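You operate a simulated robot arm through the tools that you are given. There is no shell and no other tool. Be economical: measure what you need, move in short steps, check, and stop when the job is done.

You run a simulated two-armed robot. Do the job below in one go: nothing can be reset, and whatever is moved stays where it is left.

Task
Start the end finder up and find the waiting bobbin's end.
Fine: shut the glass drawer, open the suction, set the height to the yarn left on the bobbin under the cap.

Only the result counts: the job must be done as asked and must still hold three seconds after the hand-in. Knocking over, shifting, dropping, spilling or breaking anything else fails it. Lids that push on must go on centred and level and be pressed home; caps that screw on are set level and turned clockwise until they are tight.

Robot
Two 6-joint arms with fingered hands on one trunk, hanging from a carriage that runs on a gantry, over the field with the corners [-1260, 362], [-1259, -918], [1041, -915], [1040, 365] (x, y) and turns from -341 to 347 degrees about z. Base frame: it is fixed where the carriage stands at the start and does not move with it; the origin is on the floor, on the carriage's upright axis, x ahead of it, y to its left, z up; the surface under the hand at the start is at about z = 300. Units: mm, degrees, N and s.
The left shoulder is at the start at [40, 152, 1526], the right one opposite. With the tool pointing down near the work surface each hand reaches from about 100 to 380 mm from the robot's upright axis, wherever it stands, measured 20 degrees to its own side. Places, roughly: glass drawer [600, -200, 700]; height knob [700, -200, 1000]; roller latch [700, -100, 500]; suction lever [700, -200, 900]. Payload 4 kg a hand.
The tool frame of a hand sits at the grasp point between the pads (the TCP): z along the fingers, y along the line on which they close. The tips reach 30 mm beyond it. Largest opening 104 mm; the body of the gripper starts 35 mm behind the TCP. The gripper is a hand of 5 fingers: y runs from the thumb to the fingers, the wrist lies at [-15, -104, -178] in the tool frame.
Orientation is that of the tool frame in the base frame, as a unit quaternion [w, x, y, z]. With the fingers straight down and the wrist toward the robot, the tool's x, y and z point along [0, 1, 0], [1, 0, 0] and [0, 0, -1] of the base frame.

Tools
- The arms move only by the tool jog_arm. It takes "left_rows", "right_rows" or both (then of equal length, played together; a hand with none holds still); each is a list of rows, each an object of numbers (a shift or turn left out is 0): "ax", "ay", "az": the turn, a rotation vector about the tool's x, y, z in degrees; "dx", "dy", "dz": the shift along the tool's x, y, z in mm. In form: [{"ax": .., "ay": .., "az": .., "dx": .., "dy": .., "dz": ..}, ...]. A call has 1 to 10 rows; each row is the pose to reach, as a shift and turn from the pose commanded when the call began, along the tool's axes at that moment. Each row takes 0.2 s and may step no farther than 50 mm and 8.6 degrees from the row before; otherwise, the whole call is refused. Where a pose cannot be reached the arm comes as near as it can. A force on the tool above 50 N (or 10 N above the force at the start of the call, whichever is more), or a blocked arm, ends the call early, and 0.2 s more pass. In this call time passes only in rows, and 0.2 s behind the last. It gives the time, the measured TCP pose, the force on the tool (base axes), the opening and the grip force at its end, in the units of the frame above (readings bear some noise), with the torque about the TCP (base axes, N m) and any sound that the robot's microphone picked up, and new pictures: "show" is both (left out), scene, wrist or none (wrist: the cameras of the hands that moved).
- Cameras (640 x 400 px; columns grow to the right, rows downward): "scene" is now at [218.6, -20.2, 1797.9]; the picture's right is [-0.36, -0.93, 0.00], its down [-0.84, 0.32, -0.44] and it looks along [0.41, -0.16, -0.90] (base axes); focal length 254 px, centre (320, 200). "left" rides on the left gripper at [-60, -83, -120] in its tool frame; the picture's right is [-0.79, -0.29, 0.54], its down [0.56, -0.71, 0.44] and it looks along [0.26, 0.65, 0.72] (tool axes); focal length 234 px, centre (320, 200). "right" rides on the right gripper at [60, -83, -120] in its tool frame; the picture's right is [-0.79, 0.29, -0.54], its down [-0.56, -0.71, 0.44] and it looks along [-0.26, 0.65, 0.72] (tool axes); focal length 234 px, centre (320, 200). There is no depth. A picture from a camera that has moved, and an enlarged one, comes with that camera's place and axes in the base frame and with its lens.
- lift_body(by): slides the trunk up (or, below 0, down) by that many mm; the arms and the scene camera ride with it, the base frame stays. It gives what a move gives, with no picture.
- steer(legs): drives the robot by 1 to 6 legs, each [ahead, left, turn to the left] in mm, mm and degrees, along the robot's own axes; the way and the turn of a leg run together, so that a leg with both is an arc; at most 1500 mm and 180 degrees a leg. The arms and the cameras ride along, it lands a little off, and it stops where it bumps. It keeps to its track: a leg is cut to what the track allows. It gives what a move gives, and a new picture of the scene camera.
- move_fingers(index, middle, ring, little, thumb_bend, thumb_turn, hand): sets how far each is bent, from 0 (flat) to 100 (curled in); at 30 the hand is open as for a grip, at 70 the pads meet at the TCP. One left out holds its place. A second passes; each finger stops where it meets its share of the squeeze, and holds until it gets a number again. It is the only way to open and close the hand. It gives what a move gives, with no picture; readings hold the bend of each and the force on index, middle, ring, little, thumb and palm. thumb_turn goes from beside the hand (0) to across from the fingers (100), as for a grip.
- pan_tilt(pan, tilt): turns the head with the scene camera to pan (to the left, within 86 degrees either way) and tilt (down, from -29 to 69), counted from straight ahead of the robot. It gives what a move gives, and a new picture of the scene camera.
- close_up(camera, box): a new picture of the part [left, top, right, bottom] of that camera's present view, enlarged. No time passes.
- finish_job(): hands the job in; it is judged then, once.

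Work in short steps. Places have to be worked out from the pictures, the camera data and where the tool is seen: move nearer, look again, correct. Check each grasp and each placing, and mend what went wrong. You have 120 turns and 260 pictures in all, those below and enlarged ones among them. Open the grippers and draw the arms clear of the work before you hand the job in, unless the task says otherwise; then end with one line.

The tools are called as a command line: name --argument value ..., lists and objects as JSON in quotes. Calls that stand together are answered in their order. jog_arm: Moves the arms, as the interface text tells. Its arguments: {"type":"object","properties":{"left_rows":{"type":"array","items":{"type":"object","properties":{"ax":{"type":"number"},"ay":{"type":"number"},"az":{"type":"number"},"dx":{"type":"number"},"dy":{"type":"number"},"dz":{"type":"number"}}}},"right_rows":{"type":"array","items":{"type":"object","properties":{"ax":{"type":"number"},"ay":{"type":"number"},"az":{"type":"number"},"dx":{"type":"number"},"dy":{"type":"number"},"dz":{"type":"number"}}}},"show":{"type":"string","enum":["both","scene","wrist","none"]}},"required":[]} The other tools are called the same way: lift_body (by) slides the trunk up or down; move_fingers (index, middle, ring, little, thumb_bend, thumb_turn, hand) moves the fingers one by one; steer (legs) drives the base; pan_tilt (pan, tilt) turns the head that bears the scene camera; close_up (camera, box) takes an enlarged picture of a part of a camera's view; finish_job () hands the job in.

At the start:

```text
time_s: 0.0
left_position: [594.3, 32.6, 1000.0]
left_ee_rot: [-0.001, 0.704, 0.71, 0.001]
left_wrist_force: [1.3, 0.5, -1.0]
left_moment: [0.0, 0.0, 0.01]
left_gripper_width: 103.7
left_finger_force: 0.0
left_shape: jaw
left_bend: [30.0, 30.0, 30.0, 30.0, 30.0, 97.0]
left_finger forces: [0.1, 0.0, 0.1, 0.1, 0.1, 0.0]
right_position: [390.6, -340.3, 1164.1]
right_ee_rot: [0.0, 0.707, 0.707, 0.0]
right_wrist_force: [0.6, 0.2, -0.4]
right_moment: [-0.01, -0.02, -0.03]
right_gripper_width: 103.7
right_finger_force: 0.0
right_shape: jaw
right_bend: [30.0, 30.0, 30.0, 30.0, 30.0, 97.0]
right_finger forces: [0.1, 0.1, 0.0, 0.0, 0.0, 0.0]
trunk travel left (down, up): [-699.0, 101.0]
robot x, y, heading: [1.0, -2.9, 0.0]
head pan, tilt: [-20.9, 64.2]
```

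scene: 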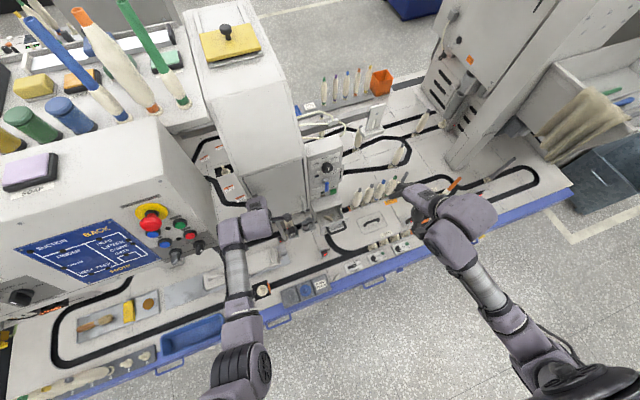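
right: 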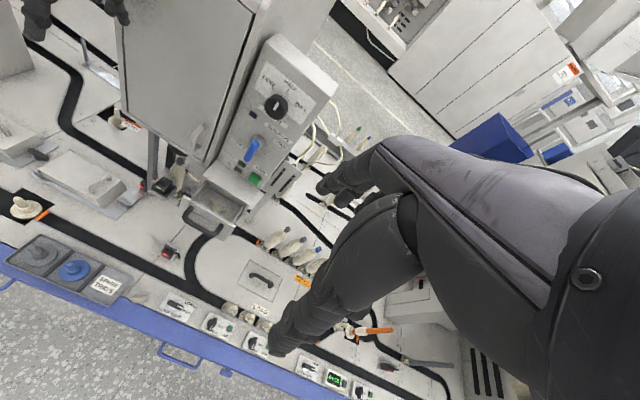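
left: 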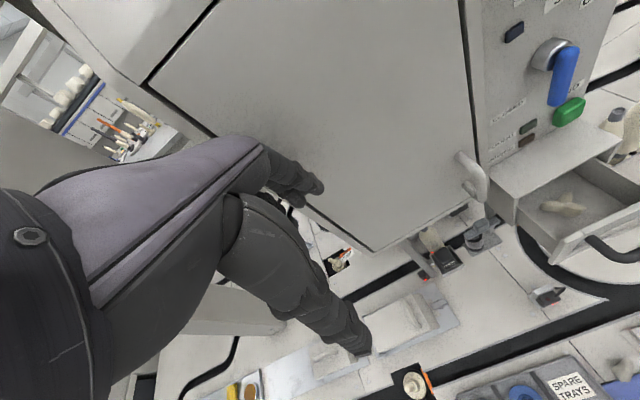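

I see the machine with a panel (knob, blue lever, green button), a drawer, and a large door. I'll enlarge the views to read the labels.

close_up --camera "right" --box '[120, 20, 360, 260]'

close_up --camera "left" --box '[380, 0, 640, 320]'

close_up --camera "scene" --box '[240, 100, 440, 300]'

```text
1.67 times, centred on (240, 140) of right
camera zoom: at [307.1, -280.5, 1282.3], right [0.29, -0.79, 0.54], down [-0.71, -0.56, -0.44], along [0.65, -0.26, -0.72], focal length 390 px, centre (453, 300)
```

zoom: 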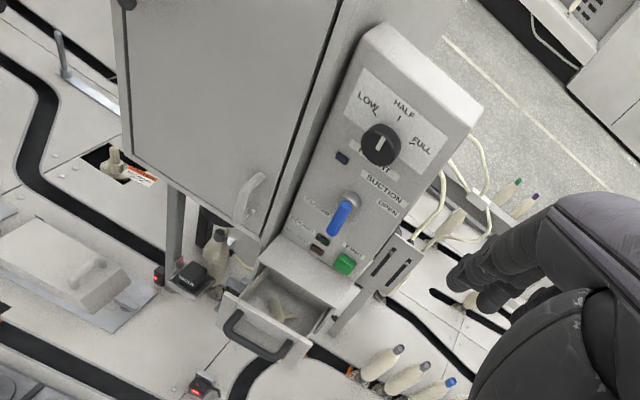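

```text
1.25 times, centred on (510, 160) of left
camera zoom: at [511.6, -26.1, 1119.2], right [-0.28, -0.79, -0.54], down [-0.71, 0.55, -0.44], along [0.64, 0.26, -0.72], focal length 293 px, centre (82, 250)
```

zoom: 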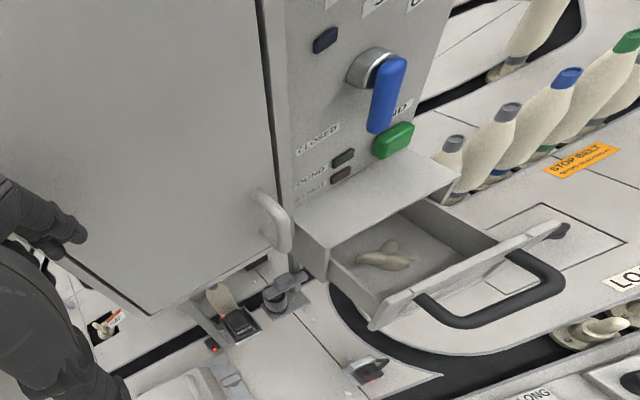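

```text
2.00 times, centred on (340, 200) of scene
camera zoom: at [218.6, -20.2, 1797.9], right [-0.36, -0.93, 0.0], down [-0.84, 0.32, -0.44], along [0.41, -0.16, -0.9], focal length 509 px, centre (280, 200)
```

zoom: 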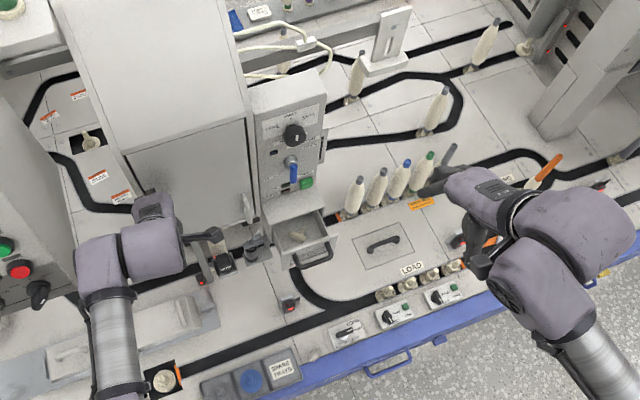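

The panel has a height knob (LOW/HALF/FULL), the suction lever, lamps and a green button. I zoom in further on the panel and the bobbin station.

close_up --camera "left" --box '[380, 180, 540, 300]'

close_up --camera "right" --box '[220, 60, 320, 200]'

close_up --camera "right" --box '[130, 130, 230, 230]'

close_up --camera "left" --box '[480, 20, 620, 180]'

```text
3.33 times, centred on (460, 240) of left
camera zoom: at [511.6, -26.1, 1119.2], right [-0.28, -0.79, -0.54], down [-0.71, 0.55, -0.44], along [0.64, 0.26, -0.72], focal length 781 px, centre (-147, 67)
```

zoom: 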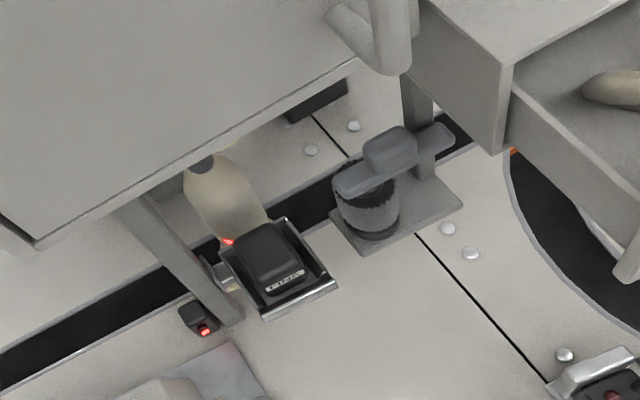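

```text
2.86 times, centred on (270, 130) of right
camera zoom: at [307.1, -280.5, 1282.3], right [0.29, -0.79, 0.54], down [-0.71, -0.56, -0.44], along [0.65, -0.26, -0.72], focal length 669 px, centre (463, 400)
```

zoom: 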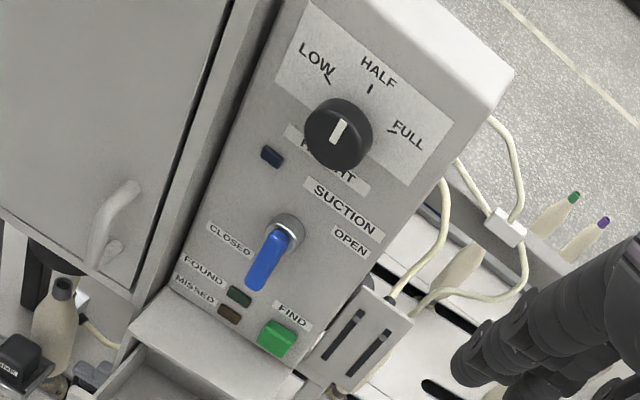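

```text
4.00 times, centred on (180, 180) of right
camera zoom: at [307.1, -280.5, 1282.3], right [0.29, -0.79, 0.54], down [-0.71, -0.56, -0.44], along [0.65, -0.26, -0.72], focal length 937 px, centre (880, 280)
```

zoom: 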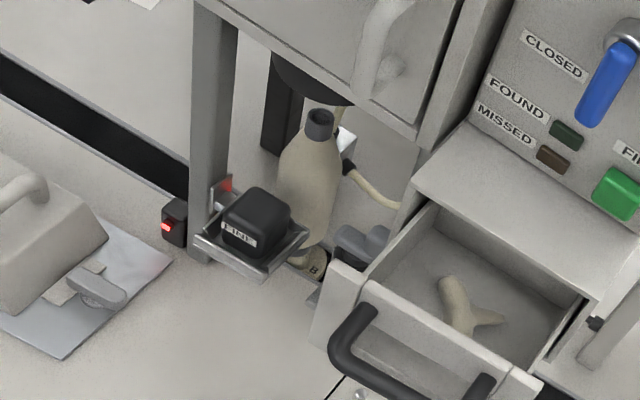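

```text
2.50 times, centred on (550, 100) of left
camera zoom: at [511.6, -26.1, 1119.2], right [-0.28, -0.79, -0.54], down [-0.71, 0.55, -0.44], along [0.64, 0.26, -0.72], focal length 585 px, centre (-255, 450)
```

zoom: 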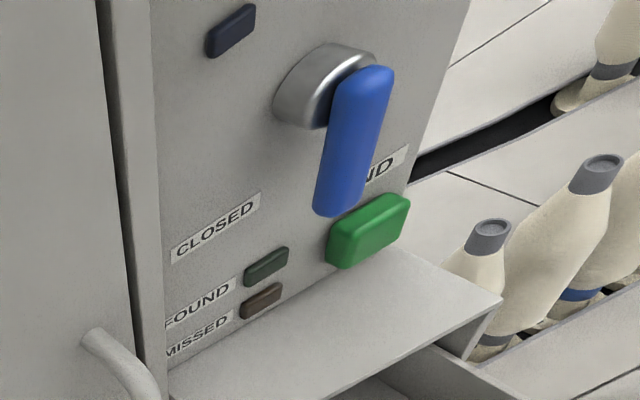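

There is a bobbin standing under a black round cap below the machine, beside a black part with a label. I zoom there harder.

close_up --camera "left" --box '[420, 210, 480, 280]'

close_up --camera "right" --box '[150, 140, 220, 210]'

close_up --camera "left" --box '[440, 200, 520, 270]'

```text
5.71 times, centred on (450, 245) of left
camera zoom: at [511.6, -26.1, 1119.2], right [-0.28, -0.79, -0.54], down [-0.71, 0.55, -0.44], along [0.64, 0.26, -0.72], focal length 1338 px, centre (-423, -57)
```

zoom: 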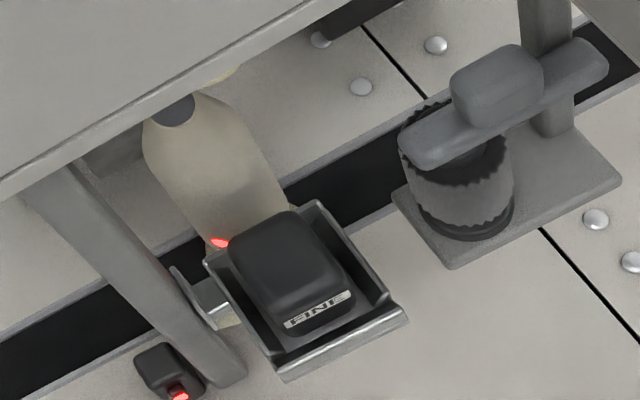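

```text
5.71 times, centred on (185, 175) of right
camera zoom: at [307.1, -280.5, 1282.3], right [0.29, -0.79, 0.54], down [-0.71, -0.56, -0.44], along [0.65, -0.26, -0.72], focal length 1338 px, centre (1091, 343)
```

zoom: 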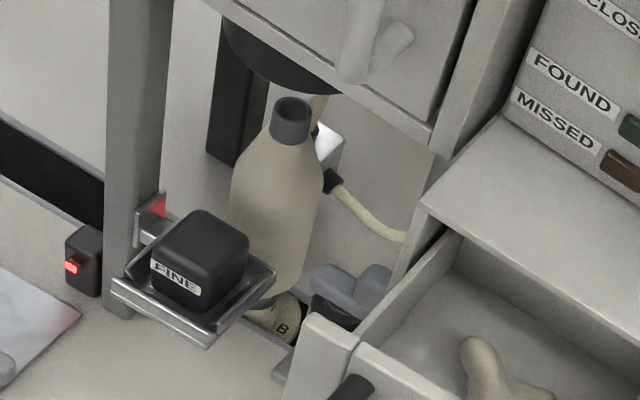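

```text
5.71 times, centred on (480, 235) of left
camera zoom: at [511.6, -26.1, 1119.2], right [-0.28, -0.79, -0.54], down [-0.71, 0.55, -0.44], along [0.64, 0.26, -0.72], focal length 1338 px, centre (-594, 0)
```

zoom: 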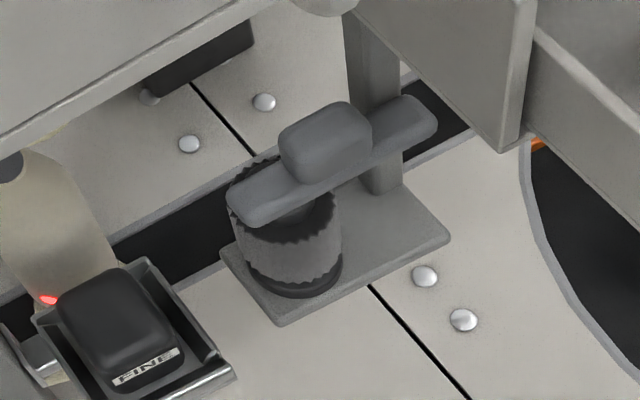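

The bobbin sits behind a block labelled FINE. I check the console at the left and other labels in the scene view.

close_up --camera "scene" --box '[0, 180, 220, 320]'

close_up --camera "scene" --box '[50, 260, 340, 390]'

close_up --camera "scene" --box '[280, 120, 440, 280]'

close_up --camera "right" --box '[120, 230, 420, 400]'

```text
2.86 times, centred on (110, 250) of scene
camera zoom: at [218.6, -20.2, 1797.9], right [-0.36, -0.93, 0.0], down [-0.84, 0.32, -0.44], along [0.41, -0.16, -0.9], focal length 727 px, centre (920, 57)
```

zoom: 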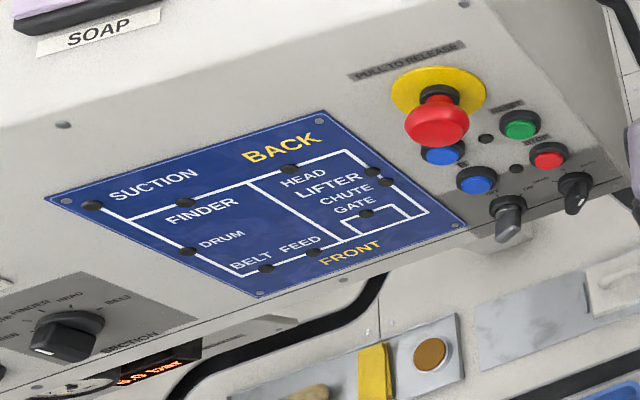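

```text
2.21 times, centred on (195, 325) of scene
camera zoom: at [218.6, -20.2, 1797.9], right [-0.36, -0.93, 0.0], down [-0.84, 0.32, -0.44], along [0.41, -0.16, -0.9], focal length 562 px, centre (596, -76)
```

zoom: 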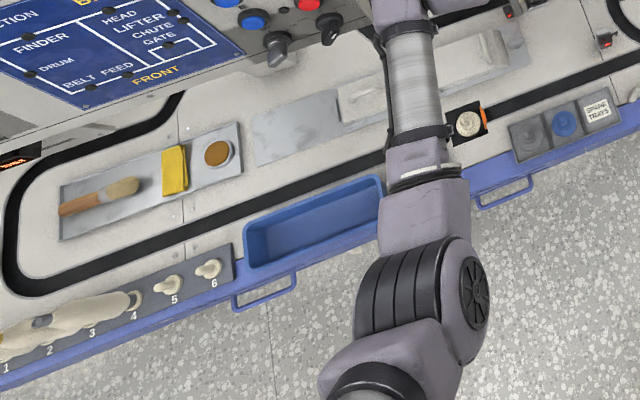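

```text
2.50 times, centred on (360, 200) of scene
camera zoom: at [218.6, -20.2, 1797.9], right [-0.36, -0.93, 0.0], down [-0.84, 0.32, -0.44], along [0.41, -0.16, -0.9], focal length 636 px, centre (220, 200)
```

zoom: 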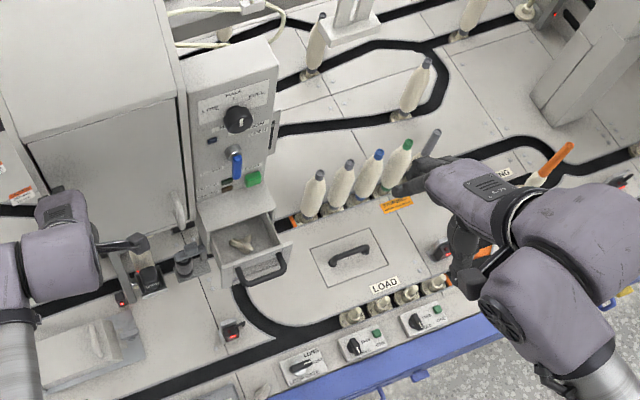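

```text
2.13 times, centred on (270, 315) of right
camera zoom: at [307.1, -280.5, 1282.3], right [0.29, -0.79, 0.54], down [-0.71, -0.56, -0.44], along [0.65, -0.26, -0.72], focal length 500 px, centre (427, -45)
```

zoom: 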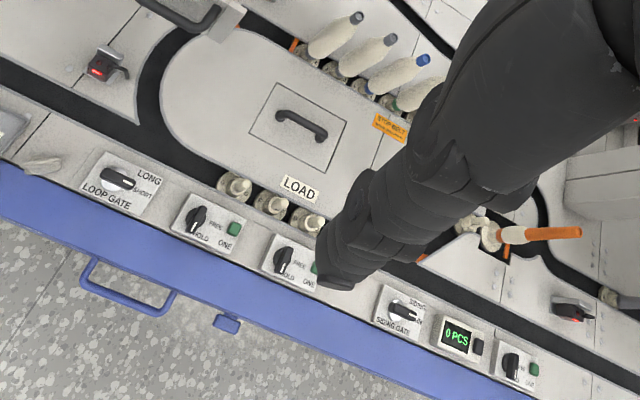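

The height knob seems to point to HALF and the lever hangs down (near CLOSED). I'll back the robot off and lower the trunk, for a straight-on view of panel and bobbin.

steer --legs '[[-450, 0, 0]]'

lift_body --by -500

pan_tilt --pan -12 --tilt 28

```text
time_s: 2.7
left_position: [142.2, 34.6, 999.5]
left_ee_rot: [-0.001, 0.703, 0.712, 0.0]
left_wrist_force: [-0.6, 0.5, 0.0]
left_moment: [0.0, 0.01, -0.02]
left_gripper_width: 103.8
left_finger_force: 0.0
left_shape: jaw
left_bend: [30.0, 30.0, 30.0, 30.0, 30.0, 97.0]
left_finger forces: [0.1, 0.0, 0.1, 0.0, 0.1, 0.1]
right_position: [-58.0, -340.2, 1163.9]
right_ee_rot: [0.0, 0.705, 0.709, -0.001]
right_wrist_force: [0.9, -0.2, 0.1]
right_moment: [-0.01, -0.03, 0.03]
right_gripper_width: 103.9
right_finger_force: 0.1
right_shape: jaw
right_bend: [30.0, 30.0, 30.0, 30.0, 30.0, 97.0]
right_finger forces: [0.0, 0.1, 0.0, 0.0, 0.0, 0.1]
trunk travel left (down, up): [-699.0, 101.0]
robot x, y, heading: [-446.8, -0.2, 0.1]
head pan, tilt: [-20.9, 64.2]
camera scene: at [-232.1, -20.2, 1797.9], right [-0.35, -0.94, 0.0], down [-0.84, 0.32, -0.44], along [0.41, -0.15, -0.9], focal length 254 px, centre (320, 200)
```

scene: 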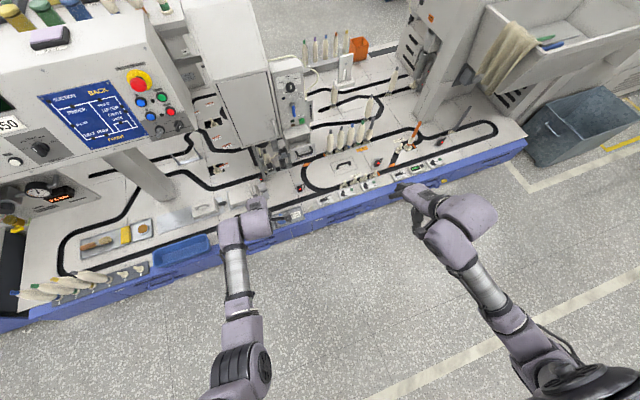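

```text
refused: -500 is not a number from -400 to 400
```

```text
time_s: 3.7
left_position: [142.8, 34.6, 999.4]
left_ee_rot: [0.0, 0.703, 0.711, 0.0]
left_wrist_force: [0.0, 0.4, 0.3]
left_moment: [-0.04, -0.01, 0.0]
left_gripper_width: 103.7
left_finger_force: 0.0
left_shape: jaw
left_bend: [30.0, 30.0, 30.0, 30.0, 30.0, 97.0]
left_finger forces: [0.0, 0.0, 0.1, 0.0, 0.1, 0.0]
right_position: [-58.0, -338.8, 1163.8]
right_ee_rot: [0.0, 0.706, 0.708, 0.0]
right_wrist_force: [0.7, 0.5, -0.6]
right_moment: [-0.03, 0.01, -0.01]
right_gripper_width: 103.3
right_finger_force: 0.1
right_shape: jaw
right_bend: [30.0, 30.0, 30.0, 30.0, 30.0, 97.0]
right_finger forces: [0.1, 0.0, 0.0, 0.1, 0.1, 0.1]
trunk travel left (down, up): [-699.0, 101.0]
robot x, y, heading: [-448.8, -1.3, 0.0]
head pan, tilt: [-12.0, 28.0]
camera scene: at [-200.6, -17.0, 1847.8], right [-0.2, -0.98, 0.0], down [-0.46, 0.1, -0.88], along [0.86, -0.18, -0.47], focal length 254 px, centre (320, 200)
```

scene: 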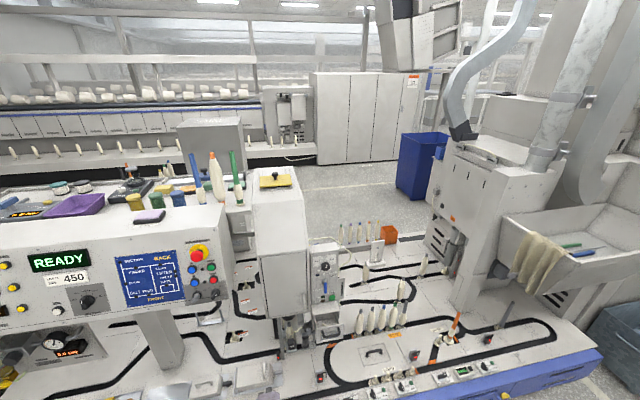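

The machine display reads READY. I lower the trunk for a head-on view, then look.

lift_body --by -400

pan_tilt --pan -12 --tilt 30

close_up --camera "scene" --box '[240, 80, 400, 240]'

```text
time_s: 7.6
left_position: [143.3, 35.2, 600.3]
left_ee_rot: [-0.001, 0.703, 0.711, 0.0]
left_wrist_force: [0.5, -0.3, -0.4]
left_moment: [-0.03, 0.02, 0.01]
left_gripper_width: 103.6
left_finger_force: 0.0
left_shape: jaw
left_bend: [30.0, 30.0, 30.0, 30.0, 30.0, 97.0]
left_finger forces: [0.0, 0.0, 0.0, 0.1, 0.1, 0.0]
right_position: [-57.7, -338.9, 763.6]
right_ee_rot: [0.0, 0.705, 0.709, 0.0]
right_wrist_force: [0.3, 0.3, -0.1]
right_moment: [0.03, -0.05, 0.02]
right_gripper_width: 103.6
right_finger_force: 0.1
right_shape: jaw
right_bend: [30.0, 30.0, 30.0, 30.0, 30.0, 97.0]
right_finger forces: [0.0, 0.0, 0.0, 0.0, 0.0, 0.0]
trunk travel left (down, up): [-299.0, 501.0]
robot x, y, heading: [-454.0, -1.9, 0.3]
head pan, tilt: [-12.0, 28.0]
```

```text
time_s: 8.2
left_position: [143.6, 35.3, 600.1]
left_ee_rot: [-0.001, 0.703, 0.712, 0.0]
left_wrist_force: [0.4, -0.2, 0.0]
left_moment: [0.01, 0.01, 0.01]
left_gripper_width: 103.5
left_finger_force: 0.0
left_shape: jaw
left_bend: [30.0, 30.0, 30.0, 30.0, 30.0, 97.0]
left_finger forces: [0.1, 0.1, 0.0, 0.0, 0.0, 0.0]
right_position: [-58.1, -339.3, 765.4]
right_ee_rot: [-0.001, 0.706, 0.708, 0.0]
right_wrist_force: [-0.2, 0.4, 0.0]
right_moment: [0.01, 0.03, -0.04]
right_gripper_width: 103.4
right_finger_force: 0.0
right_shape: jaw
right_bend: [30.0, 30.0, 30.0, 30.0, 30.0, 97.0]
right_finger forces: [0.1, 0.1, 0.0, 0.0, 0.0, 0.1]
trunk travel left (down, up): [-299.0, 501.0]
robot x, y, heading: [-454.8, -1.9, 0.5]
head pan, tilt: [-12.0, 30.0]
camera scene: at [-201.3, -16.8, 1444.7], right [-0.2, -0.98, 0.0], down [-0.49, 0.1, -0.87], along [0.85, -0.18, -0.5], focal length 254 px, centre (320, 200)
```

scene: 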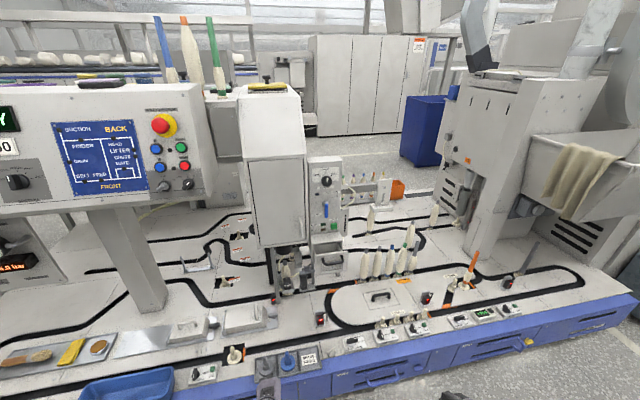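

```text
2.50 times, centred on (320, 160) of scene
camera zoom: at [-201.3, -16.8, 1444.7], right [-0.2, -0.98, 0.0], down [-0.49, 0.1, -0.87], along [0.85, -0.18, -0.5], focal length 636 px, centre (320, 300)
```

zoom: 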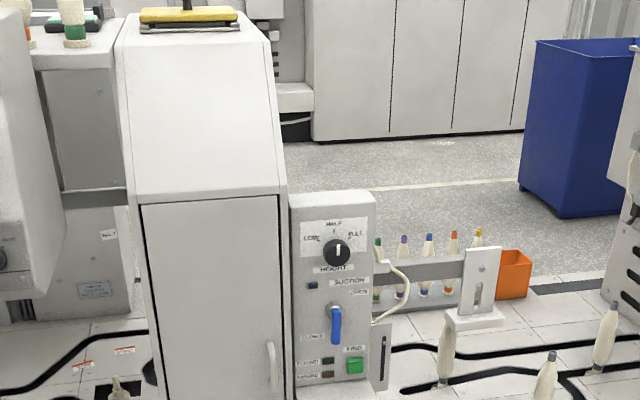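

The hands are clear of the bench, so I lower another 250 for an even more level view.

lift_body --by -250

pan_tilt --pan -12 --tilt 25

close_up --camera "scene" --box '[290, 110, 370, 190]'

close_up --camera "scene" --box '[250, 180, 350, 280]'

```text
time_s: 10.8
left_position: [144.3, 34.6, 350.4]
left_ee_rot: [0.0, 0.703, 0.712, 0.0]
left_wrist_force: [0.2, -0.2, 0.9]
left_moment: [0.02, -0.03, 0.03]
left_gripper_width: 103.6
left_finger_force: 0.1
left_shape: jaw
left_bend: [30.0, 30.0, 30.0, 30.0, 30.0, 97.0]
left_finger forces: [0.1, 0.0, 0.0, 0.0, 0.1, 0.0]
right_position: [-57.1, -339.9, 513.9]
right_ee_rot: [0.0, 0.705, 0.709, 0.0]
right_wrist_force: [-0.5, 0.0, 0.1]
right_moment: [0.02, 0.02, 0.03]
right_gripper_width: 103.8
right_finger_force: 0.0
right_shape: jaw
right_bend: [30.0, 30.0, 30.0, 30.0, 30.0, 97.0]
right_finger forces: [0.0, 0.0, 0.0, 0.0, 0.0, 0.0]
trunk travel left (down, up): [-49.0, 751.0]
robot x, y, heading: [-447.9, -1.8, 0.0]
head pan, tilt: [-12.0, 30.0]
```

```text
time_s: 11.4
left_position: [143.3, 34.8, 348.9]
left_ee_rot: [-0.001, 0.703, 0.711, 0.0]
left_wrist_force: [0.7, 0.1, 0.6]
left_moment: [0.02, 0.0, -0.01]
left_gripper_width: 103.7
left_finger_force: 0.1
left_shape: jaw
left_bend: [30.0, 30.0, 30.0, 30.0, 30.0, 97.0]
left_finger forces: [0.0, 0.0, 0.1, 0.1, 0.1, 0.0]
right_position: [-57.9, -339.4, 513.7]
right_ee_rot: [-0.001, 0.705, 0.709, -0.001]
right_wrist_force: [-1.0, 0.0, 0.2]
right_moment: [0.03, -0.04, 0.02]
right_gripper_width: 103.5
right_finger_force: 0.1
right_shape: jaw
right_bend: [30.0, 30.0, 30.0, 30.0, 30.0, 97.0]
right_finger forces: [0.0, 0.0, 0.1, 0.1, 0.0, 0.0]
trunk travel left (down, up): [-49.0, 751.0]
robot x, y, heading: [-451.6, -0.8, 0.1]
head pan, tilt: [-12.0, 25.0]
camera scene: at [-199.6, -17.2, 1202.6], right [-0.2, -0.98, 0.0], down [-0.41, 0.09, -0.91], along [0.89, -0.18, -0.42], focal length 254 px, centre (320, 200)
```

scene: 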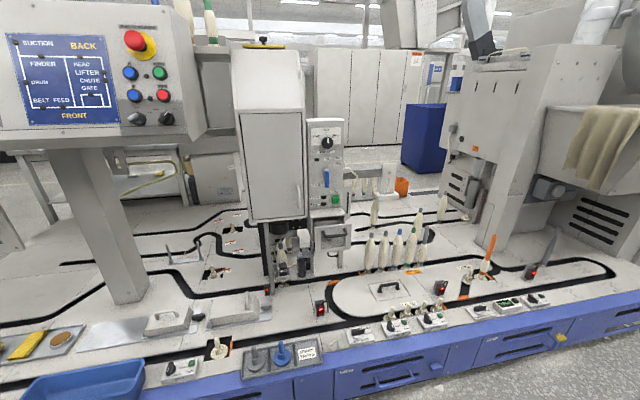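

```text
5.00 times, centred on (330, 150) of scene
camera zoom: at [-199.6, -17.2, 1202.6], right [-0.2, -0.98, 0.0], down [-0.41, 0.09, -0.91], along [0.89, -0.18, -0.42], focal length 1272 px, centre (270, 450)
```

zoom: 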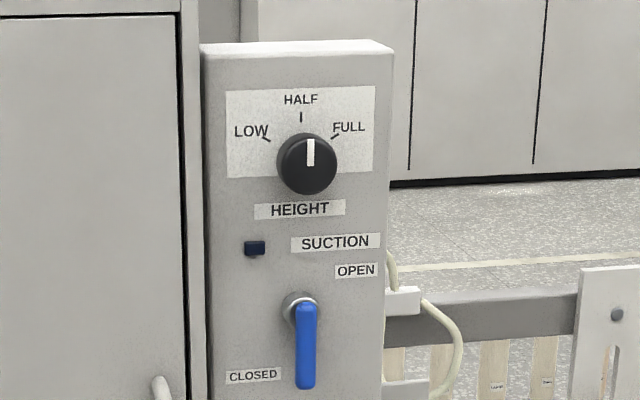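

```text
4.00 times, centred on (300, 230) of scene
camera zoom: at [-199.6, -17.2, 1202.6], right [-0.2, -0.98, 0.0], down [-0.41, 0.09, -0.91], along [0.89, -0.18, -0.42], focal length 1018 px, centre (400, 80)
```

zoom: 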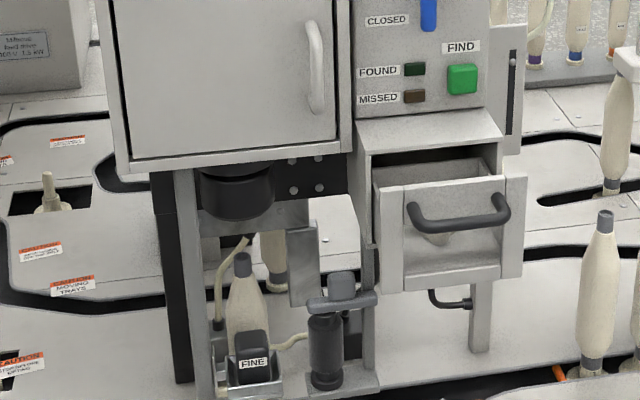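

Now CLOSED (lever down) vs OPEN (right/up) is clear and the knob is on HALF. I zoom on the bobbin, cap, roller and latch.

close_up --camera "scene" --box '[295, 220, 350, 280]'

close_up --camera "scene" --box '[300, 240, 350, 280]'

close_up --camera "scene" --box '[295, 215, 335, 255]'

close_up --camera "scene" --box '[260, 220, 330, 290]'

```text
6.67 times, centred on (322, 250) of scene
camera zoom: at [-199.6, -17.2, 1202.6], right [-0.2, -0.98, 0.0], down [-0.41, 0.09, -0.91], along [0.89, -0.18, -0.42], focal length 1696 px, centre (303, -133)
```

zoom: 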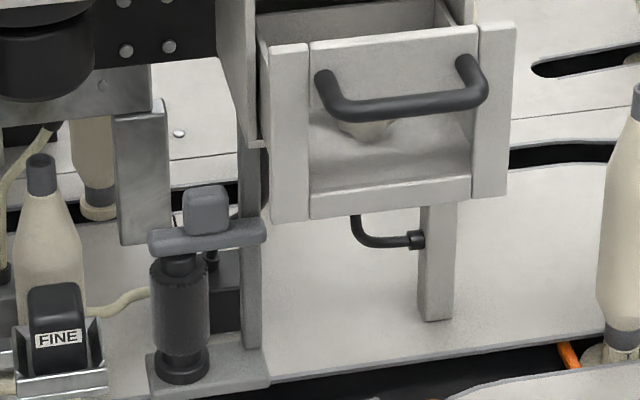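

```text
10.00 times, centred on (325, 260) of scene
camera zoom: at [-199.6, -17.2, 1202.6], right [-0.2, -0.98, 0.0], down [-0.41, 0.09, -0.91], along [0.89, -0.18, -0.42], focal length 2545 px, centre (270, -400)
```

zoom: 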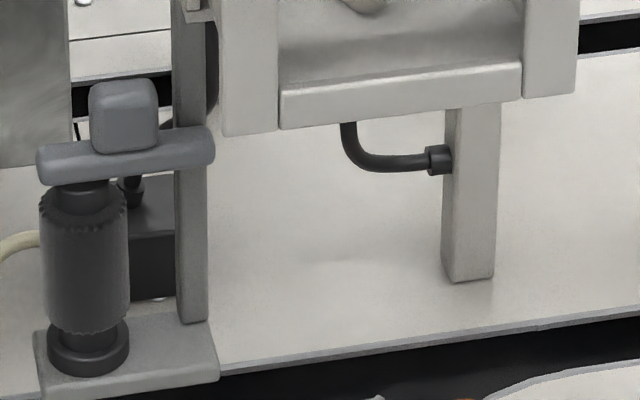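

```text
10.00 times, centred on (315, 235) of scene
camera zoom: at [-199.6, -17.2, 1202.6], right [-0.2, -0.98, 0.0], down [-0.41, 0.09, -0.91], along [0.89, -0.18, -0.42], focal length 2545 px, centre (370, -150)
```

zoom: 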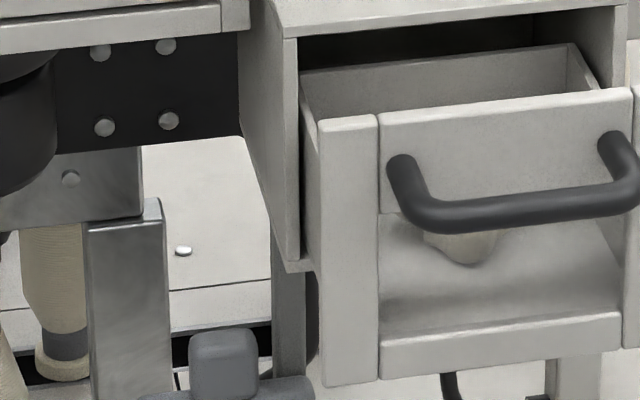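

```text
5.71 times, centred on (295, 255) of scene
camera zoom: at [-199.6, -17.2, 1202.6], right [-0.2, -0.98, 0.0], down [-0.41, 0.09, -0.91], along [0.89, -0.18, -0.42], focal length 1454 px, centre (463, -114)
```

zoom: 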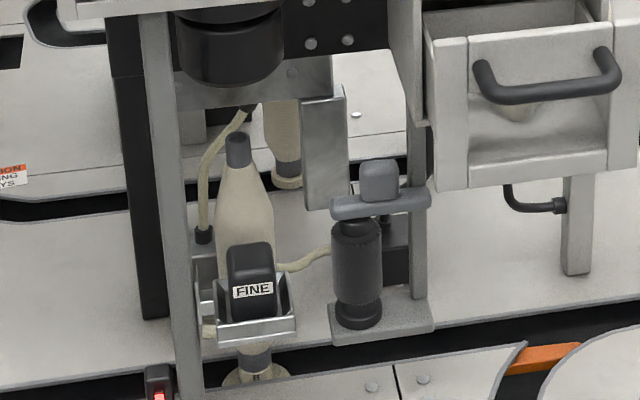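

Zooming is optical, so I examine the bobbin itself in detail from here.

close_up --camera "scene" --box '[282, 222, 312, 286]'

close_up --camera "scene" --box '[350, 200, 430, 280]'

close_up --camera "left" --box '[0, 0, 640, 400]'

```text
6.25 times, centred on (297, 254) of scene
camera zoom: at [-199.6, -17.2, 1202.6], right [-0.2, -0.98, 0.0], down [-0.41, 0.09, -0.91], along [0.89, -0.18, -0.42], focal length 1590 px, centre (464, -138)
```

zoom: 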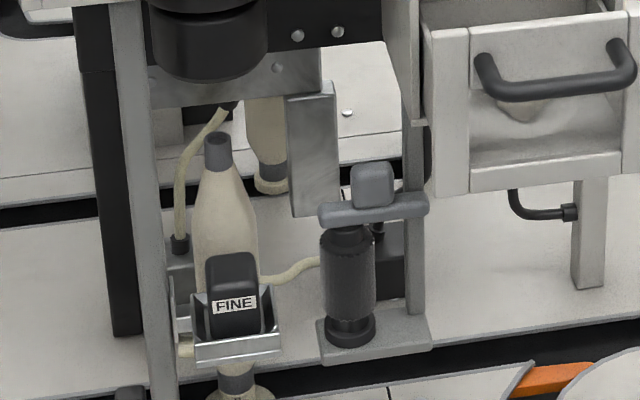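

```text
5.00 times, centred on (390, 240) of scene
camera zoom: at [-199.6, -17.2, 1202.6], right [-0.2, -0.98, 0.0], down [-0.41, 0.09, -0.91], along [0.89, -0.18, -0.42], focal length 1272 px, centre (-30, 0)
```

zoom: 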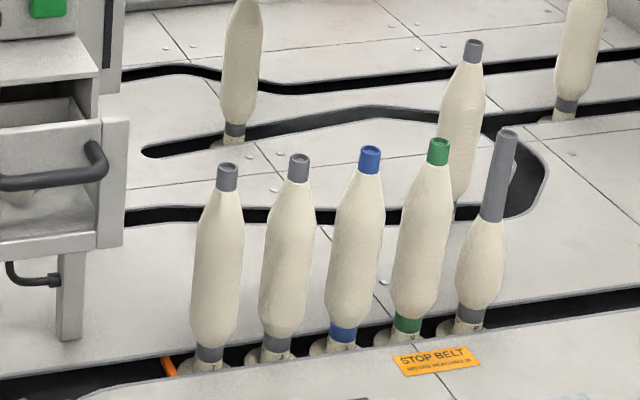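

```text
1.00 times, centred on (320, 200) of left (not enlarged: the box is as wide or as high as the picture)
camera zoom: at [61.1, -24.9, 469.3], right [-0.28, -0.79, -0.54], down [-0.71, 0.55, -0.44], along [0.64, 0.27, -0.72], focal length 234 px, centre (320, 200)
```

zoom: 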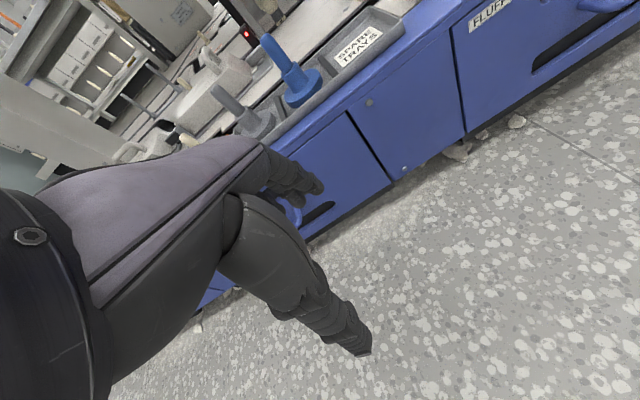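

The waiting bobbin's yarn reaches right up to the grey tip (like the full ones, unlike the low one with bare tube), so the height must be FULL. I raise the trunk, turn the right hand so its fingers point ahead, and fold the left arm back.

lift_body --by 400

jog_arm --right_rows '[{"ax": -4.619, "ay": 4.619, "az": 4.619}, {"ax": -9.238, "ay": 9.238, "az": 9.238}, {"ax": -13.857, "ay": 13.857, "az": 13.857}, {"ax": -18.476, "ay": 18.476, "az": 18.476}, {"ax": -23.095, "ay": 23.095, "az": 23.095}, {"ax": -27.714, "ay": 27.714, "az": 27.714}, {"ax": -32.333, "ay": 32.333, "az": 32.333}, {"ax": -36.952, "ay": 36.952, "az": 36.952}, {"ax": -41.571, "ay": 41.571, "az": 41.571}, {"ax": -46.19, "ay": 46.19, "az": 46.19}]' --left_rows '[{"dy": -30, "dx": 15}, {"dy": -60, "dx": 30}, {"dy": -90, "dx": 45}, {"dy": -120, "dx": 60}, {"dy": -150, "dx": 75}, {"dy": -180, "dx": 90}, {"dy": -210, "dx": 100}, {"dy": -230, "dx": 110}, {"dy": -250, "dx": 120}, {"dy": -250, "dx": 120}]' --show "none"

jog_arm --right_rows '[{"ax": -4.619, "ay": 4.619, "az": 4.619}, {"ax": -9.238, "ay": 9.238, "az": 9.238}, {"ax": -13.857, "ay": 13.857, "az": 13.857}, {"ax": -18.476, "ay": 18.476, "az": 18.476}, {"ax": -23.095, "ay": 23.095, "az": 23.095}]' --show "both"

```text
time_s: 15.3
left_position: [143.2, 35.6, 748.3]
left_ee_rot: [-0.001, 0.702, 0.712, 0.001]
left_wrist_force: [-0.1, 0.0, 0.2]
left_moment: [-0.01, -0.05, 0.01]
left_gripper_width: 103.6
left_finger_force: 0.2
left_shape: jaw
left_bend: [30.0, 30.0, 30.0, 30.0, 30.0, 97.0]
left_finger forces: [0.0, 0.0, 0.0, 0.0, 0.0, 0.1]
right_position: [-57.6, -338.7, 913.9]
right_ee_rot: [0.0, 0.705, 0.709, 0.0]
right_wrist_force: [0.5, 0.2, -1.4]
right_moment: [0.02, -0.03, -0.01]
right_gripper_width: 103.3
right_finger_force: 0.1
right_shape: jaw
right_bend: [30.0, 30.0, 30.0, 30.0, 30.0, 97.0]
right_finger forces: [0.0, 0.1, 0.1, 0.0, 0.0, 0.0]
trunk travel left (down, up): [-449.0, 351.0]
robot x, y, heading: [-448.8, 6.0, 0.2]
head pan, tilt: [-12.0, 25.0]
```

```text
time_s: 17.5
left_position: [-101.1, 129.5, 698.0]
left_ee_rot: [-0.014, 0.66, 0.751, 0.032]
left_wrist_force: [-0.4, 0.1, 0.0]
left_moment: [-0.01, 0.0, 0.01]
left_gripper_width: 103.6
left_finger_force: 0.0
left_shape: jaw
left_bend: [30.0, 30.0, 30.0, 30.0, 30.0, 97.0]
left_finger forces: [0.0, 0.0, 0.0, 0.0, 0.0, 0.0]
left hand out of reach, approached as far as the arm can: row 1, 2, 3, 4, 5, 6, 7, 8, 9, 10
right_position: [-55.8, -339.5, 913.6]
right_ee_rot: [-0.002, 0.803, 0.282, 0.525]
right_wrist_force: [1.0, -0.3, 0.1]
right_moment: [0.01, 0.0, -0.02]
right_gripper_width: 103.6
right_finger_force: 0.0
right_shape: jaw
right_bend: [30.0, 30.0, 30.0, 30.0, 30.0, 97.0]
right_finger forces: [0.0, 0.1, 0.1, 0.1, 0.0, 0.1]
trunk travel left (down, up): [-449.0, 351.0]
robot x, y, heading: [-452.1, -1.3, 0.4]
head pan, tilt: [-12.0, 25.0]
```

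```text
time_s: 18.7
left_position: [-103.6, 129.0, 696.8]
left_ee_rot: [-0.015, 0.659, 0.751, 0.031]
left_wrist_force: [-0.6, 0.5, -0.2]
left_moment: [-0.01, 0.0, -0.04]
left_gripper_width: 103.7
left_finger_force: 0.1
left_shape: jaw
left_bend: [30.0, 30.0, 30.0, 30.0, 30.0, 97.0]
left_finger forces: [0.0, 0.0, 0.1, 0.1, 0.1, 0.0]
right_position: [-26.8, -332.9, 997.7]
right_ee_rot: [-0.005, 0.72, -0.002, 0.694]
right_wrist_force: [0.0, 0.0, 0.4]
right_moment: [-0.01, 0.0, 0.02]
right_gripper_width: 103.7
right_finger_force: 0.0
right_shape: jaw
right_bend: [30.0, 30.0, 30.0, 30.0, 30.0, 97.0]
right_finger forces: [0.0, 0.1, 0.0, 0.0, 0.1, 0.0]
right hand out of reach, approached as far as the arm can: row 2, 3, 4, 5
trunk travel left (down, up): [-449.0, 351.0]
robot x, y, heading: [-451.4, -1.6, 0.3]
head pan, tilt: [-12.0, 25.0]
camera scene: at [-199.5, -16.9, 1602.7], right [-0.2, -0.98, 0.0], down [-0.41, 0.09, -0.91], along [0.89, -0.18, -0.42], focal length 254 px, centre (320, 200)
camera right: at [-145.7, -251.8, 1062.4], right [-0.57, -0.28, -0.77], down [0.41, 0.71, -0.57], along [0.71, -0.64, -0.29], focal length 234 px, centre (320, 200)
```

scene: 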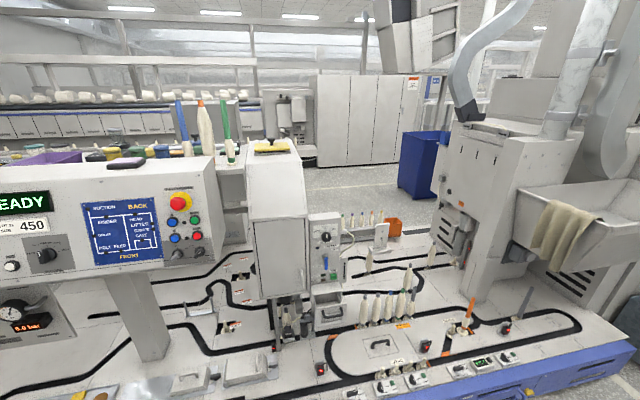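
right: 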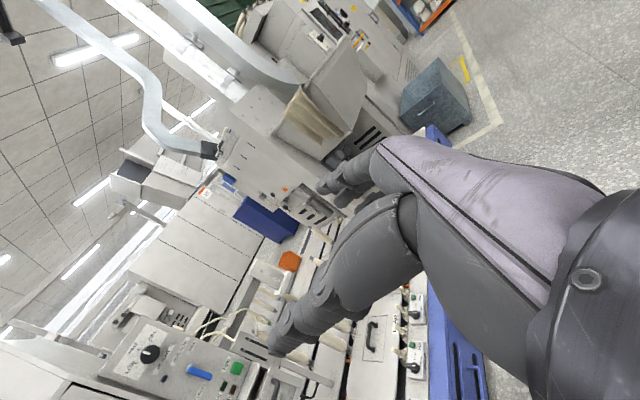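

The right hand now points ahead but hit its reach limit near the body; I extend it a bit forward and up.

jog_arm --right_rows '[{"dx": 30, "dy": -13, "dz": 36}, {"dx": 60, "dy": -26, "dz": 72}, {"dx": 86, "dy": -39, "dz": 106}]' --show "none"

```text
time_s: 19.5
left_position: [-101.2, 129.3, 699.0]
left_ee_rot: [-0.013, 0.66, 0.75, 0.032]
left_wrist_force: [-0.4, 0.3, 0.4]
left_moment: [0.0, 0.05, 0.0]
left_gripper_width: 104.1
left_finger_force: 0.1
left_shape: jaw
left_bend: [30.0, 30.0, 30.0, 30.0, 30.0, 97.0]
left_finger forces: [0.0, 0.0, 0.0, 0.0, 0.0, 0.1]
right_position: [78.7, -291.8, 1082.2]
right_ee_rot: [-0.001, 0.707, 0.001, 0.707]
right_wrist_force: [1.3, 0.6, -0.4]
right_moment: [0.01, 0.0, -0.02]
right_gripper_width: 103.7
right_finger_force: 0.0
right_shape: jaw
right_bend: [30.0, 30.0, 30.0, 30.0, 30.0, 97.0]
right_finger forces: [0.0, 0.0, 0.1, 0.0, 0.1, 0.0]
trunk travel left (down, up): [-449.0, 351.0]
robot x, y, heading: [-449.4, 0.0, 0.2]
head pan, tilt: [-12.0, 25.0]
```

The right hand pose is good. I raise the left hand so it clears the bench, close the right hand into a pushing shape, and lower toward the drawer height.

jog_arm --left_rows '[{"dy": 25, "dz": -40, "dx": 10}, {"dy": 50, "dz": -80, "dx": 20}, {"dy": 75, "dz": -120, "dx": 30}, {"dy": 100, "dz": -150, "dx": 40}, {"dy": 100, "dz": -190, "dx": 50}]' --show "none"

move_fingers --hand "right" --index 72 --middle 72 --ring 72 --little 72 --thumb_bend 70

lift_body --by -330

steer --legs '[[300, 0, 0]]'

pan_tilt --pan -22 --tilt 35

close_up --camera "right" --box '[0, 0, 640, 400]'

```text
time_s: 20.7
left_position: [0.4, 165.8, 856.7]
left_ee_rot: [-0.014, 0.619, 0.785, 0.041]
left_wrist_force: [0.4, 0.2, 0.0]
left_moment: [-0.03, 0.0, 0.01]
left_gripper_width: 104.1
left_finger_force: 0.1
left_shape: jaw
left_bend: [30.0, 30.0, 30.0, 30.0, 30.0, 97.0]
left_finger forces: [0.0, 0.0, 0.1, 0.0, 0.1, 0.0]
left hand out of reach, approached as far as the arm can: row 1, 2, 3, 4, 5
right_position: [77.5, -293.5, 1082.6]
right_ee_rot: [-0.003, 0.708, 0.002, 0.707]
right_wrist_force: [0.0, -0.1, 0.1]
right_moment: [0.01, -0.03, -0.01]
right_gripper_width: 103.9
right_finger_force: 0.1
right_shape: jaw
right_bend: [30.0, 30.0, 30.0, 30.0, 30.0, 97.0]
right_finger forces: [0.0, 0.0, 0.1, 0.1, 0.1, 0.0]
trunk travel left (down, up): [-449.0, 351.0]
robot x, y, heading: [-449.6, 0.5, 0.0]
head pan, tilt: [-12.0, 25.0]
```

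```text
time_s: 21.7
left_position: [0.6, 165.7, 856.8]
left_ee_rot: [-0.013, 0.618, 0.785, 0.041]
left_wrist_force: [0.3, 0.5, 0.3]
left_moment: [0.01, -0.04, 0.02]
left_gripper_width: 103.7
left_finger_force: 0.0
left_shape: jaw
left_bend: [30.0, 30.0, 30.0, 30.0, 30.0, 97.0]
left_finger forces: [0.0, 0.0, 0.0, 0.1, 0.0, 0.0]
right_position: [77.7, -295.3, 1081.6]
right_ee_rot: [-0.002, 0.707, 0.002, 0.707]
right_wrist_force: [0.7, 0.3, -0.9]
right_moment: [-0.02, -0.05, -0.03]
right_gripper_width: 0.0
right_finger_force: 0.0
right_shape: fingers
right_bend: [72.0, 72.0, 72.0, 72.0, 69.0, 97.0]
right_finger forces: [0.0, 0.0, 0.0, 0.0, 0.0, 0.1]
trunk travel left (down, up): [-449.0, 351.0]
robot x, y, heading: [-452.4, -0.1, 0.2]
head pan, tilt: [-12.0, 25.0]
```

```text
time_s: 24.9
left_position: [0.7, 166.5, 526.3]
left_ee_rot: [-0.013, 0.618, 0.785, 0.042]
left_wrist_force: [0.6, -0.3, 0.9]
left_moment: [-0.02, 0.0, 0.04]
left_gripper_width: 104.0
left_finger_force: 0.1
left_shape: jaw
left_bend: [30.0, 30.0, 30.0, 30.0, 30.0, 97.0]
left_finger forces: [0.0, 0.0, 0.0, 0.0, 0.1, 0.0]
right_position: [77.2, -294.5, 753.8]
right_ee_rot: [-0.002, 0.707, 0.002, 0.707]
right_wrist_force: [0.1, -0.7, 0.2]
right_moment: [-0.01, 0.0, -0.01]
right_gripper_width: 0.1
right_finger_force: 0.0
right_shape: fingers
right_bend: [72.0, 72.0, 72.0, 72.0, 69.0, 97.0]
right_finger forces: [0.1, 0.0, 0.0, 0.1, 0.1, 0.0]
trunk travel left (down, up): [-119.0, 681.0]
robot x, y, heading: [-448.9, 3.7, 0.2]
head pan, tilt: [-12.0, 25.0]
```

```text
time_s: 27.0
left_position: [298.9, 165.7, 527.1]
left_ee_rot: [-0.013, 0.619, 0.785, 0.04]
left_wrist_force: [-0.2, -0.1, -0.1]
left_moment: [0.01, 0.0, -0.02]
left_gripper_width: 103.7
left_finger_force: 0.1
left_shape: jaw
left_bend: [30.0, 30.0, 30.0, 30.0, 30.0, 97.0]
left_finger forces: [0.0, 0.0, 0.0, 0.0, 0.1, 0.1]
right_position: [375.4, -292.7, 753.2]
right_ee_rot: [-0.001, 0.707, 0.001, 0.707]
right_wrist_force: [-0.4, 0.5, 0.1]
right_moment: [0.02, -0.01, -0.01]
right_gripper_width: 0.0
right_finger_force: 0.1
right_shape: fingers
right_bend: [72.0, 72.0, 72.0, 72.0, 69.0, 97.0]
right_finger forces: [0.0, 0.0, 0.0, 0.0, 0.0, 0.0]
trunk travel left (down, up): [-119.0, 681.0]
robot x, y, heading: [-154.7, 3.6, 0.0]
head pan, tilt: [-12.0, 25.0]
camera scene: at [99.9, -16.3, 1272.5], right [-0.2, -0.98, 0.0], down [-0.41, 0.09, -0.91], along [0.89, -0.19, -0.42], focal length 254 px, centre (320, 200)
```

scene: 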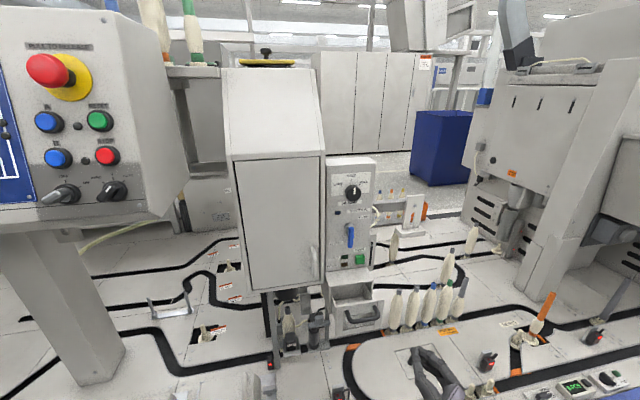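

```text
time_s: 27.7
left_position: [300.9, 166.4, 526.7]
left_ee_rot: [-0.013, 0.619, 0.784, 0.041]
left_wrist_force: [-0.1, -0.7, 0.1]
left_moment: [-0.02, 0.01, 0.02]
left_gripper_width: 104.0
left_finger_force: 0.1
left_shape: jaw
left_bend: [30.0, 30.0, 30.0, 30.0, 30.0, 97.0]
left_finger forces: [0.1, 0.1, 0.0, 0.1, 0.1, 0.0]
right_position: [377.1, -292.3, 752.5]
right_ee_rot: [-0.001, 0.707, 0.001, 0.707]
right_wrist_force: [0.3, 0.3, -0.7]
right_moment: [-0.03, -0.01, -0.01]
right_gripper_width: 0.1
right_finger_force: 0.1
right_shape: fingers
right_bend: [72.0, 72.0, 72.0, 72.0, 69.0, 97.0]
right_finger forces: [0.0, 0.0, 0.0, 0.0, 0.1, 0.0]
trunk travel left (down, up): [-119.0, 681.0]
robot x, y, heading: [-151.0, 1.3, 0.2]
head pan, tilt: [-22.0, 35.0]
camera scene: at [92.4, -30.1, 1257.0], right [-0.37, -0.93, 0.0], down [-0.53, 0.21, -0.82], along [0.76, -0.3, -0.57], focal length 254 px, centre (320, 200)
```

scene: 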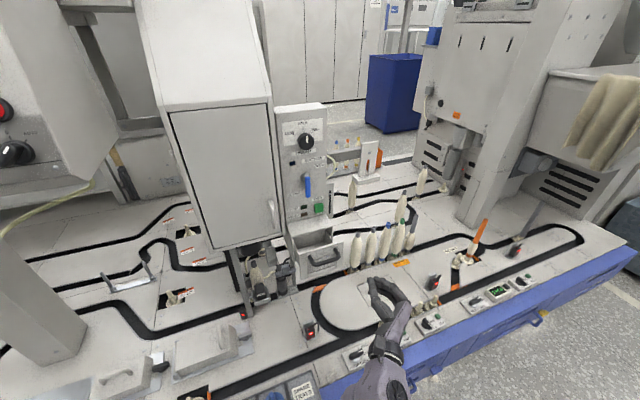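

```text
1.00 times, centred on (320, 200) of right (not enlarged: the box is as wide or as high as the picture)
camera zoom: at [257.0, -210.7, 812.0], right [-0.54, -0.29, -0.79], down [0.43, 0.71, -0.56], along [0.72, -0.64, -0.26], focal length 234 px, centre (320, 200)
```

zoom: 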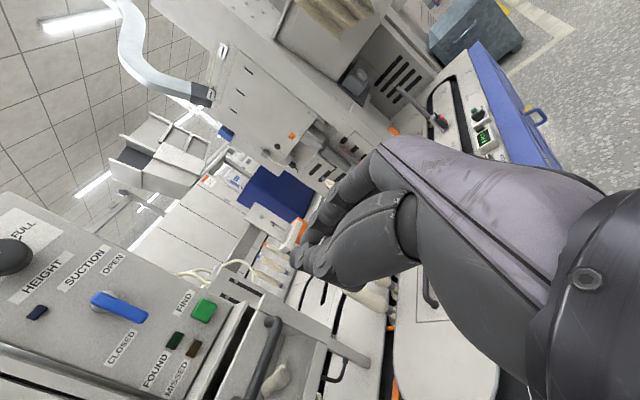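

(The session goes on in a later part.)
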